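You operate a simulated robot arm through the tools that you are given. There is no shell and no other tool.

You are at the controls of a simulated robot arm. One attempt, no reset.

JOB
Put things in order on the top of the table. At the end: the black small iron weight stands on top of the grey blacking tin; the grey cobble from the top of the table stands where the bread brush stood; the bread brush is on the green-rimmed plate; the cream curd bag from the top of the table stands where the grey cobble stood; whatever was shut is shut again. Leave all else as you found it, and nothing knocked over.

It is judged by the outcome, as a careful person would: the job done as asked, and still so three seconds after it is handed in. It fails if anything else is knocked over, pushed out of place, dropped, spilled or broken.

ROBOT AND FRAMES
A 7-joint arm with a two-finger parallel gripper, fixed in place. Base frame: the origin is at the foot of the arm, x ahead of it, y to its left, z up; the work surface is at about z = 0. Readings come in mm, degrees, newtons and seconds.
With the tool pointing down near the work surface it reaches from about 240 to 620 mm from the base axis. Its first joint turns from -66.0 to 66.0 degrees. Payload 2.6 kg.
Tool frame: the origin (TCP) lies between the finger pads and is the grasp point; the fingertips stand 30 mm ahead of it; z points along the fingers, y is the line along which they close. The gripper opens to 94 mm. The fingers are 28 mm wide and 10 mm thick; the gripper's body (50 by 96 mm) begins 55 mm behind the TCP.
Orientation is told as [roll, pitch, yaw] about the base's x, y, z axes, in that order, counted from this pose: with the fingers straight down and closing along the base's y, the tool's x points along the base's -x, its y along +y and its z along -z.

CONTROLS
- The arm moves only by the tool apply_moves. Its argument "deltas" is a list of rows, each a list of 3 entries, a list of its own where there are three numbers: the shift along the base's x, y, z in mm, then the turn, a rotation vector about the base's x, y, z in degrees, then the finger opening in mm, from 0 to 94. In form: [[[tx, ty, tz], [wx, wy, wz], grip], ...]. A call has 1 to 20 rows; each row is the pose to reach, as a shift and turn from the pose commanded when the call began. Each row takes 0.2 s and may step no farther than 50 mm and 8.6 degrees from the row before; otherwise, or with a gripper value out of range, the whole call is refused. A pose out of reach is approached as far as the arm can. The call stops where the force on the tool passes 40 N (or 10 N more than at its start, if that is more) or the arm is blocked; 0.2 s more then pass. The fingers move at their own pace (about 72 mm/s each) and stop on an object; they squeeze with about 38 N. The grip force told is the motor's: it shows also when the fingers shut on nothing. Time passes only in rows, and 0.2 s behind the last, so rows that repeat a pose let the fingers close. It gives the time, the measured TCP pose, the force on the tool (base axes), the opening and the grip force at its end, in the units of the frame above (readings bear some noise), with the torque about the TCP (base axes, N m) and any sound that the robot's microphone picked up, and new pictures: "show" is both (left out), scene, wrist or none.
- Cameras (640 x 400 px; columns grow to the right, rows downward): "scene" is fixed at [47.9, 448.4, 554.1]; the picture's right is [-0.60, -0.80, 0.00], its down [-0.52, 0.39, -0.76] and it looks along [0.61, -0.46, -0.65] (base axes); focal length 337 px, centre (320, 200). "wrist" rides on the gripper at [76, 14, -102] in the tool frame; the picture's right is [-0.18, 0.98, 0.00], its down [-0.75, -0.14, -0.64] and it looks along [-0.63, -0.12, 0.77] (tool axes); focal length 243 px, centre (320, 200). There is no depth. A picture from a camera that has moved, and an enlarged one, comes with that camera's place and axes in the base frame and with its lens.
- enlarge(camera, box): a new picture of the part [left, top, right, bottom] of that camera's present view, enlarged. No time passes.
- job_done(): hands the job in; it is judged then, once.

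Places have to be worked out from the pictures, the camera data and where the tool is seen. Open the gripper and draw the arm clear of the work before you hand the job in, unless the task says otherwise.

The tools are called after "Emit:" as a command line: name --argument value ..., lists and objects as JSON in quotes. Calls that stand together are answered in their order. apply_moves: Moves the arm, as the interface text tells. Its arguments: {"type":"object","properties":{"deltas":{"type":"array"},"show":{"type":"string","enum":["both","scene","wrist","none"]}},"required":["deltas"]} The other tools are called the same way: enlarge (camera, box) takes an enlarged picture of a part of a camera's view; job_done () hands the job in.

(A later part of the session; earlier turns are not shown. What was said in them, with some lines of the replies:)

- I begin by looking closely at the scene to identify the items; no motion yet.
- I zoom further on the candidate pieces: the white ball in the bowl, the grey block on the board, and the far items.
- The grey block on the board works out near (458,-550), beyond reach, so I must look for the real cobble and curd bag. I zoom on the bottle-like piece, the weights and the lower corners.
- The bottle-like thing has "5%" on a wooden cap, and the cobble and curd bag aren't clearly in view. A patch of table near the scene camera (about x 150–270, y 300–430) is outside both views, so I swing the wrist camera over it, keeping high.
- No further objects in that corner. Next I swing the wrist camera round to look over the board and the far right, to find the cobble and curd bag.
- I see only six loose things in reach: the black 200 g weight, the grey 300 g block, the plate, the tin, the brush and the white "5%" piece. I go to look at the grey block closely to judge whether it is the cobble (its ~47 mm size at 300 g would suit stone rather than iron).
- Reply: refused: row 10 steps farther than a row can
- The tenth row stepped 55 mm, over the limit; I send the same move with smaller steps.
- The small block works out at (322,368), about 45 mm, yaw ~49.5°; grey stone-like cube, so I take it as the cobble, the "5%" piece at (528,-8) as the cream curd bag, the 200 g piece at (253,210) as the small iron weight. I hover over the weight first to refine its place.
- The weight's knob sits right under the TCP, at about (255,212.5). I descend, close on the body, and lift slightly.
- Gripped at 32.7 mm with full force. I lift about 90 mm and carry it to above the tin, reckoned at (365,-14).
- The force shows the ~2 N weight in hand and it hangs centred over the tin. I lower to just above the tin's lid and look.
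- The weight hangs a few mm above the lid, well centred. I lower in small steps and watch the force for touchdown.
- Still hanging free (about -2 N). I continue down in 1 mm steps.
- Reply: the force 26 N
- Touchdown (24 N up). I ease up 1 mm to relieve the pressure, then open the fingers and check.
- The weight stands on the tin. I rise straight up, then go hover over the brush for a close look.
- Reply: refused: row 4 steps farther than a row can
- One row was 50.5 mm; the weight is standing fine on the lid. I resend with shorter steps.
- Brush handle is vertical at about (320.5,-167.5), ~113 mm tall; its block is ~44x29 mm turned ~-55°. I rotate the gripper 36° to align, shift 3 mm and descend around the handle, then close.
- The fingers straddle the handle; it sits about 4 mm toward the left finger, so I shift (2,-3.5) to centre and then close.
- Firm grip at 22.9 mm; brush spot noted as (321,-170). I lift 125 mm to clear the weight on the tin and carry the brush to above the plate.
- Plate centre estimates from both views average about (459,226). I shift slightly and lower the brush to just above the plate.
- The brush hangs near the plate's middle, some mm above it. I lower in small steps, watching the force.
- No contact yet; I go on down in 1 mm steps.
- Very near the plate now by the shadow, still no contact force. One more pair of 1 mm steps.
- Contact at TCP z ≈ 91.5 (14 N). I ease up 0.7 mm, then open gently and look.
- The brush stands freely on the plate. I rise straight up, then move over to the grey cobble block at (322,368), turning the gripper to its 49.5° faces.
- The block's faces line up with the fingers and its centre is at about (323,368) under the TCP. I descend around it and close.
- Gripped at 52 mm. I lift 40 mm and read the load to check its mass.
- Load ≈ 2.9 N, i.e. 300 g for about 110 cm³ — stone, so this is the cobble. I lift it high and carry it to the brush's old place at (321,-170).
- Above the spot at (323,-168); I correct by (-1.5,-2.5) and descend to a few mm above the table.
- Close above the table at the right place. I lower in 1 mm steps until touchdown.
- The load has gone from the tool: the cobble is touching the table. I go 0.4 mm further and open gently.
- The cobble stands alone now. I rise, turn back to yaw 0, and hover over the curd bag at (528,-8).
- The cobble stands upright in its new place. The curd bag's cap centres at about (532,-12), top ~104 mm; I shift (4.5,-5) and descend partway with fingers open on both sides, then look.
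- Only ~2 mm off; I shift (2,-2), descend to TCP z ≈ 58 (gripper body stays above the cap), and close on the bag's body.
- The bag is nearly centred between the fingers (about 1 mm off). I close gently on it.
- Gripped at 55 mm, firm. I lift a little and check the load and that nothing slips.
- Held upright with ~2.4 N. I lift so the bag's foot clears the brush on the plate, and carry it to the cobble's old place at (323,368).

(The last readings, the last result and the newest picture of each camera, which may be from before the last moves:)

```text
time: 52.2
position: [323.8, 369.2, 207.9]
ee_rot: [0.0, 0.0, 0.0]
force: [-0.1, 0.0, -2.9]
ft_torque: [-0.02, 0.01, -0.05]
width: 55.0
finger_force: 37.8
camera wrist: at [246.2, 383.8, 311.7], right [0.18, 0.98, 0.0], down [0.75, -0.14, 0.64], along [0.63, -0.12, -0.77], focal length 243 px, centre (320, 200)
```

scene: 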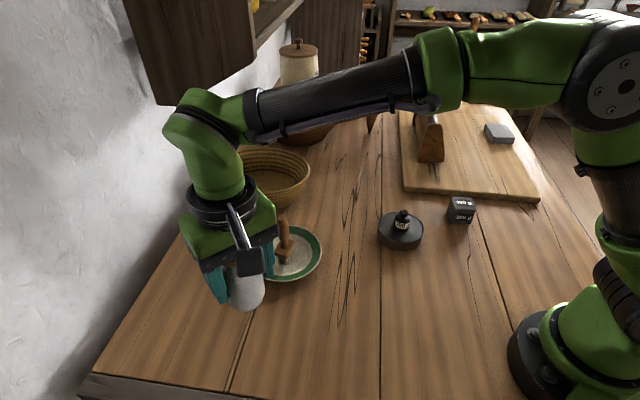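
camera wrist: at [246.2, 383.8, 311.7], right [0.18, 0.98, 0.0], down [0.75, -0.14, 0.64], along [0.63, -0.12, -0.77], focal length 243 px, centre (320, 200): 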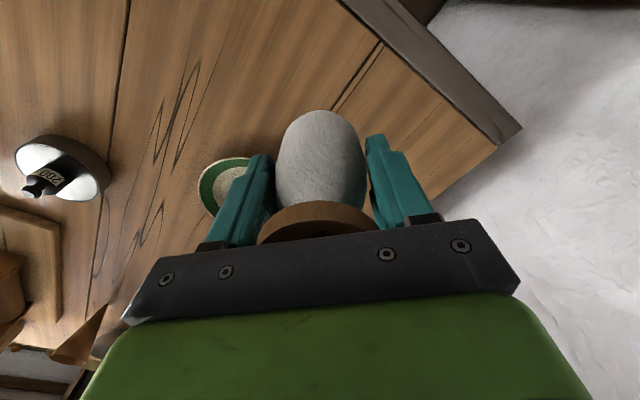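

Over the target. I correct by about (-0.5,-1.5) and descend to a few mm above the table.

Emit:
apply_moves --deltas '[[[-0.5, -1.5, -45], [0, 0, 0], 40], [[-0.5, -1.5, -90], [0, 0, 0], 40], [[-0.5, -1.5, -125], [0, 0, 0], 40], [[-0.5, -1.5, -143], [0, 0, 0], 40], [[-0.5, -1.5, -145], [0, 0, 0], 40]]'

Emit:
enlarge --camera "scene" --box '[180, 260, 340, 400]'

```text
time: 53.4
position: [323.5, 368.1, 67.2]
ee_rot: [0.0, 0.0, 0.0]
force: [0.4, 0.3, -3.3]
ft_torque: [-0.01, 0.02, 0.0]
width: 55.0
finger_force: 38.0
camera wrist: at [247.3, 382.5, 168.0], right [0.18, 0.98, 0.0], down [0.75, -0.14, 0.64], along [0.63, -0.12, -0.77], focal length 243 px, centre (320, 200)
```

scene: 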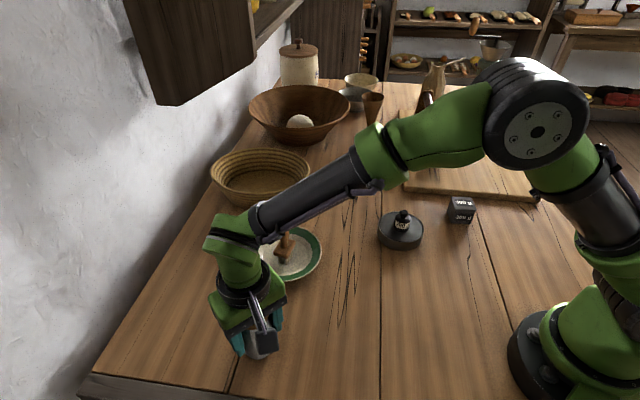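
wrist: 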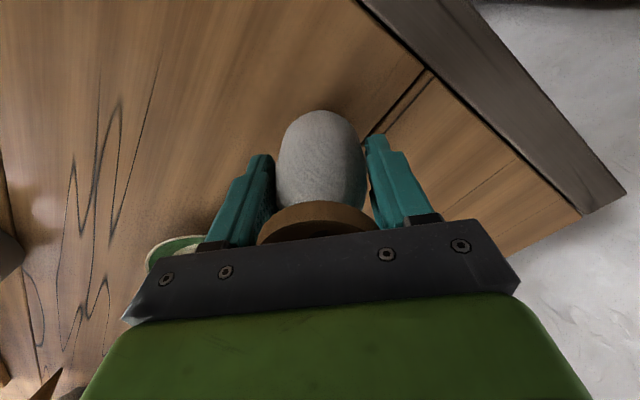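

```text
2.86 times, centred on (260, 330) of scene
camera zoom: at [47.9, 448.4, 554.0], right [-0.6, -0.8, 0.0], down [-0.52, 0.39, -0.76], along [0.61, -0.46, -0.65], focal length 962 px, centre (491, -171)
```

zoom: 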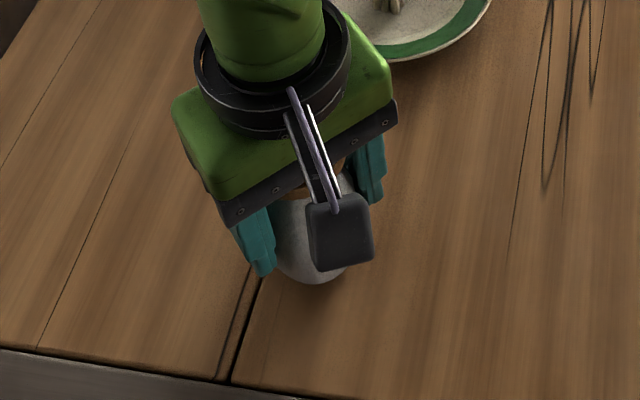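

A few mm to go. I lower in small steps and read the force.

Emit:
apply_moves --deltas '[[[0, 0, -1.5], [0, 0, 0], 40], [[0, 0, -3], [0, 0, 0], 40], [[0, 0, -4.5], [0, 0, 0], 40]]' --show "none"

```text
time: 54.2
position: [324.1, 366.4, 61.4]
ee_rot: [0.0, 0.0, 0.0]
force: [-0.5, -0.1, -3.2]
ft_torque: [0.03, 0.01, -0.04]
width: 55.0
finger_force: 37.7
```

Emit:
apply_moves --deltas '[[[0, 0, -1], [0, 0, 0], 40], [[0, 0, -2], [0, 0, 0], 40]]' --show "none"

```text
time: 54.8
position: [323.2, 367.6, 59.8]
ee_rot: [0.1, 0.0, -0.1]
force: [-1.2, -2.6, 2.4]
ft_torque: [-0.27, 0.1, -0.05]
width: 54.8
finger_force: 37.7
```

First contact (load gone to +2.4 N). I press 0.5 mm more to seat it, then open slowly.

Emit:
apply_moves --deltas '[[[0, 0, -0.5], [0, 0, 0], 40], [[0, 0, -0.5], [0, 0, 0], 56.5], [[0, 0, -0.5], [0, 0, 0], 60], [[0, 0, -0.5], [0, 0, 0], 66], [[0, 0, -0.5], [0, 0, 0], 76], [[0, 0, -0.5], [0, 0, 0], 90], [[0, 0, -0.5], [0, 0, 0], 94]]'

Emit:
enlarge --camera "scene" --box '[180, 260, 340, 400]'

Emit:
enlarge --camera "wrist" --box '[200, 50, 440, 260]'

```text
time: 56.4
position: [324.9, 366.4, 59.2]
ee_rot: [0.0, 0.0, -0.1]
force: [-1.2, -0.3, 0.5]
ft_torque: [0.01, 0.0, -0.01]
width: 94.0
finger_force: 0.0
camera wrist: at [247.2, 381.5, 160.9], right [0.18, 0.98, 0.0], down [0.75, -0.14, 0.64], along [0.63, -0.12, -0.77], focal length 243 px, centre (320, 200)
```

scene: 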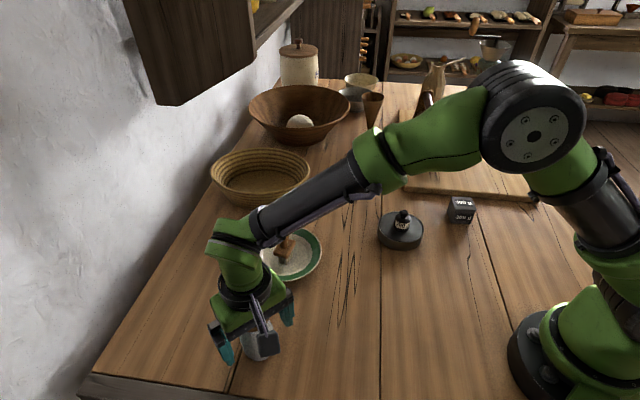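
wrist: 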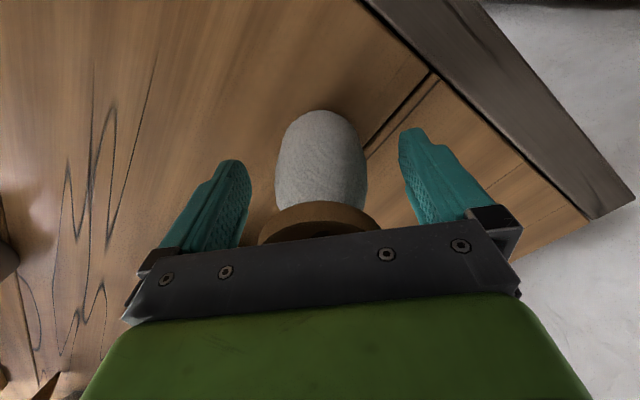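

```text
2.86 times, centred on (260, 330) of scene
camera zoom: at [47.9, 448.4, 554.1], right [-0.6, -0.8, 0.0], down [-0.52, 0.39, -0.76], along [0.61, -0.46, -0.65], focal length 962 px, centre (491, -171)
```

zoom: 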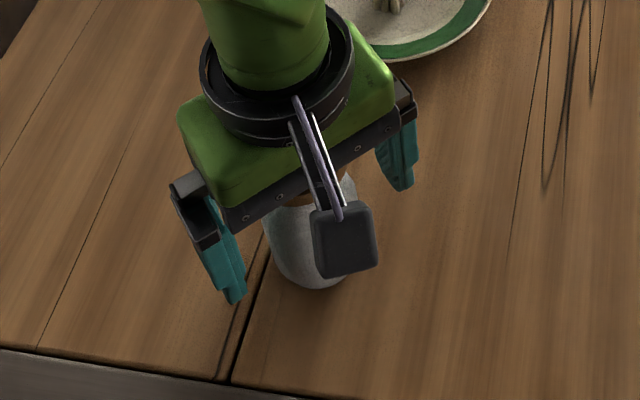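

```text
1.90 times, centred on (320, 155) of wrist
camera zoom: at [247.2, 381.5, 160.9], right [0.18, 0.98, 0.0], down [0.75, -0.14, 0.64], along [0.63, -0.12, -0.77], focal length 462 px, centre (320, 286)
```

zoom: 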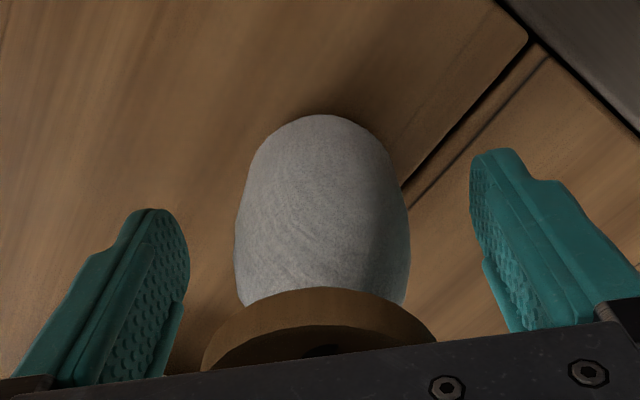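

The bag stands by itself. I rise straight up well clear, then draw the arm back to about the starting pose and inspect the table.

Emit:
apply_moves --deltas '[[[0, 0, 40], [0, 0, 0], 94], [[0, 0, 85], [0, 0, 0], 94], [[0, 0, 130], [0, 0, 0], 94], [[0, 0, 175], [0, 0, 0], 94], [[0, 0, 215], [0, 0, 0], 94], [[-5, -40, 240], [0, 0, 0], 94], [[-10, -85, 245], [0, 0, 0], 94], [[-15, -130, 245], [0, 0, 0], 94], [[-20, -175, 245], [0, 0, 0], 94], [[-25, -220, 245], [0, 0, 0], 94], [[-30, -265, 245], [0, 0, 0], 94], [[-30, -310, 245], [0, 0, 0], 94], [[-30, -355, 245], [0, 0, 0], 94], [[-30, -400, 245], [0, 0, 0], 94]]'

Emit:
enlarge --camera "scene" --box '[200, 190, 360, 390]'

Emit:
enlarge --camera "scene" --box '[360, 150, 520, 260]'

```text
time: 59.4
position: [292.6, -33.3, 306.0]
ee_rot: [0.1, 0.0, 0.2]
force: [-0.7, 0.5, -0.4]
ft_torque: [0.04, 0.01, 0.0]
width: 94.0
finger_force: 0.1
camera wrist: at [216.6, -18.9, 406.9], right [0.18, 0.98, 0.0], down [0.75, -0.14, 0.64], along [0.63, -0.12, -0.77], focal length 243 px, centre (320, 200)
```

scene: 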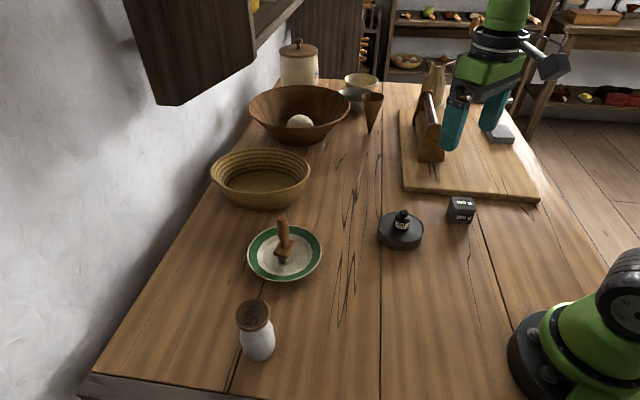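
wrist: 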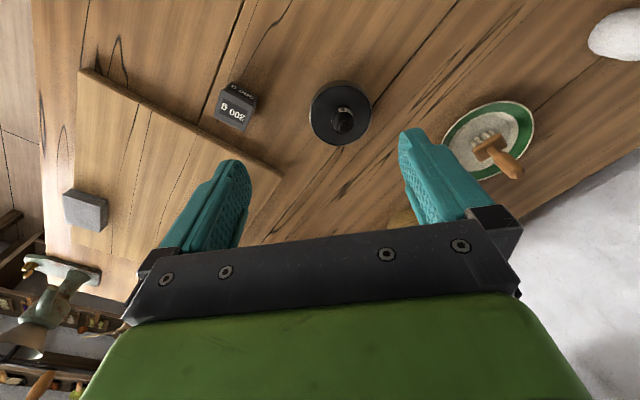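

```text
2.00 times, centred on (280, 290) of scene
camera zoom: at [47.9, 448.4, 554.1], right [-0.6, -0.8, 0.0], down [-0.52, 0.39, -0.76], along [0.61, -0.46, -0.65], focal length 673 px, centre (400, 20)
```

zoom: 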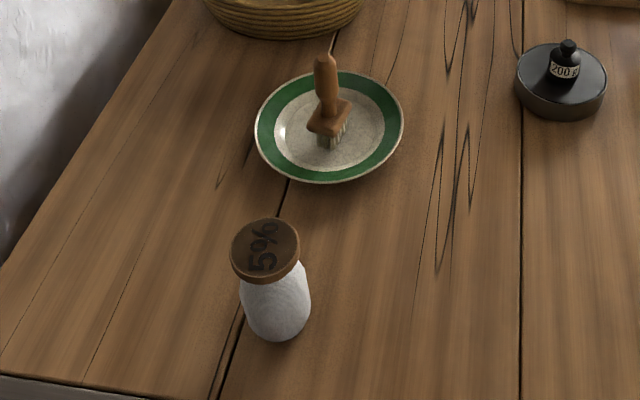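

```text
3.64 times, centred on (440, 205) of scene
camera zoom: at [47.9, 448.4, 554.1], right [-0.6, -0.8, 0.0], down [-0.52, 0.39, -0.76], along [0.61, -0.46, -0.65], focal length 1224 px, centre (-116, 182)
```

zoom: 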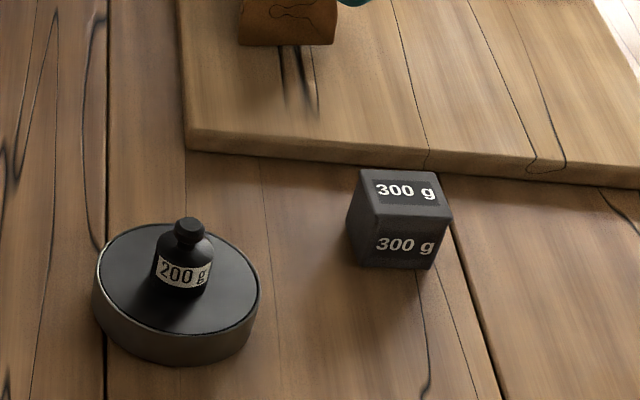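

Everything looks right: weight upright on the tin, cobble where the brush stood, brush standing on the plate, curd bag where the cobble stood, nothing else moved and nothing was opened. The gripper is open and the arm is clear, so I hand the job in.

Emit:
job_done

```text
The job is handed in.
```

I've handed the job in. All four moves are done, and every piece was standing in the last pictures. Two of the pieces I had to identify by judgement.

- **Weight:** the black 200 g weight stands near the middle of the grey blacking tin's lid.
- **Brush:** it stands near the middle of the green-rimmed plate.
- **Cobble:** the grey 300 g block stands where the brush stood, to within a few millimetres.
- **Curd bag:** the white piece with "5%" on its cap stands where the cobble stood, to within about 7 mm.
- **All else:** I opened nothing, so nothing needed shutting. In the final pictures nothing else looks moved or knocked over. The gripper is open and the arm is clear of the work.

**Uncertain pieces:** no piece was plainly a cobble or a curd bag.
- **Cobble:** I took the 300 g block because it is grey and its weight for its size suits stone rather than iron. Another grey block lies on the board, but at about 715 mm it is beyond the arm's stated reach.
- **Curd bag:** I took the "5%" piece because it was the only pale object within reach. The white ball in the wooden bowl is also too far away.
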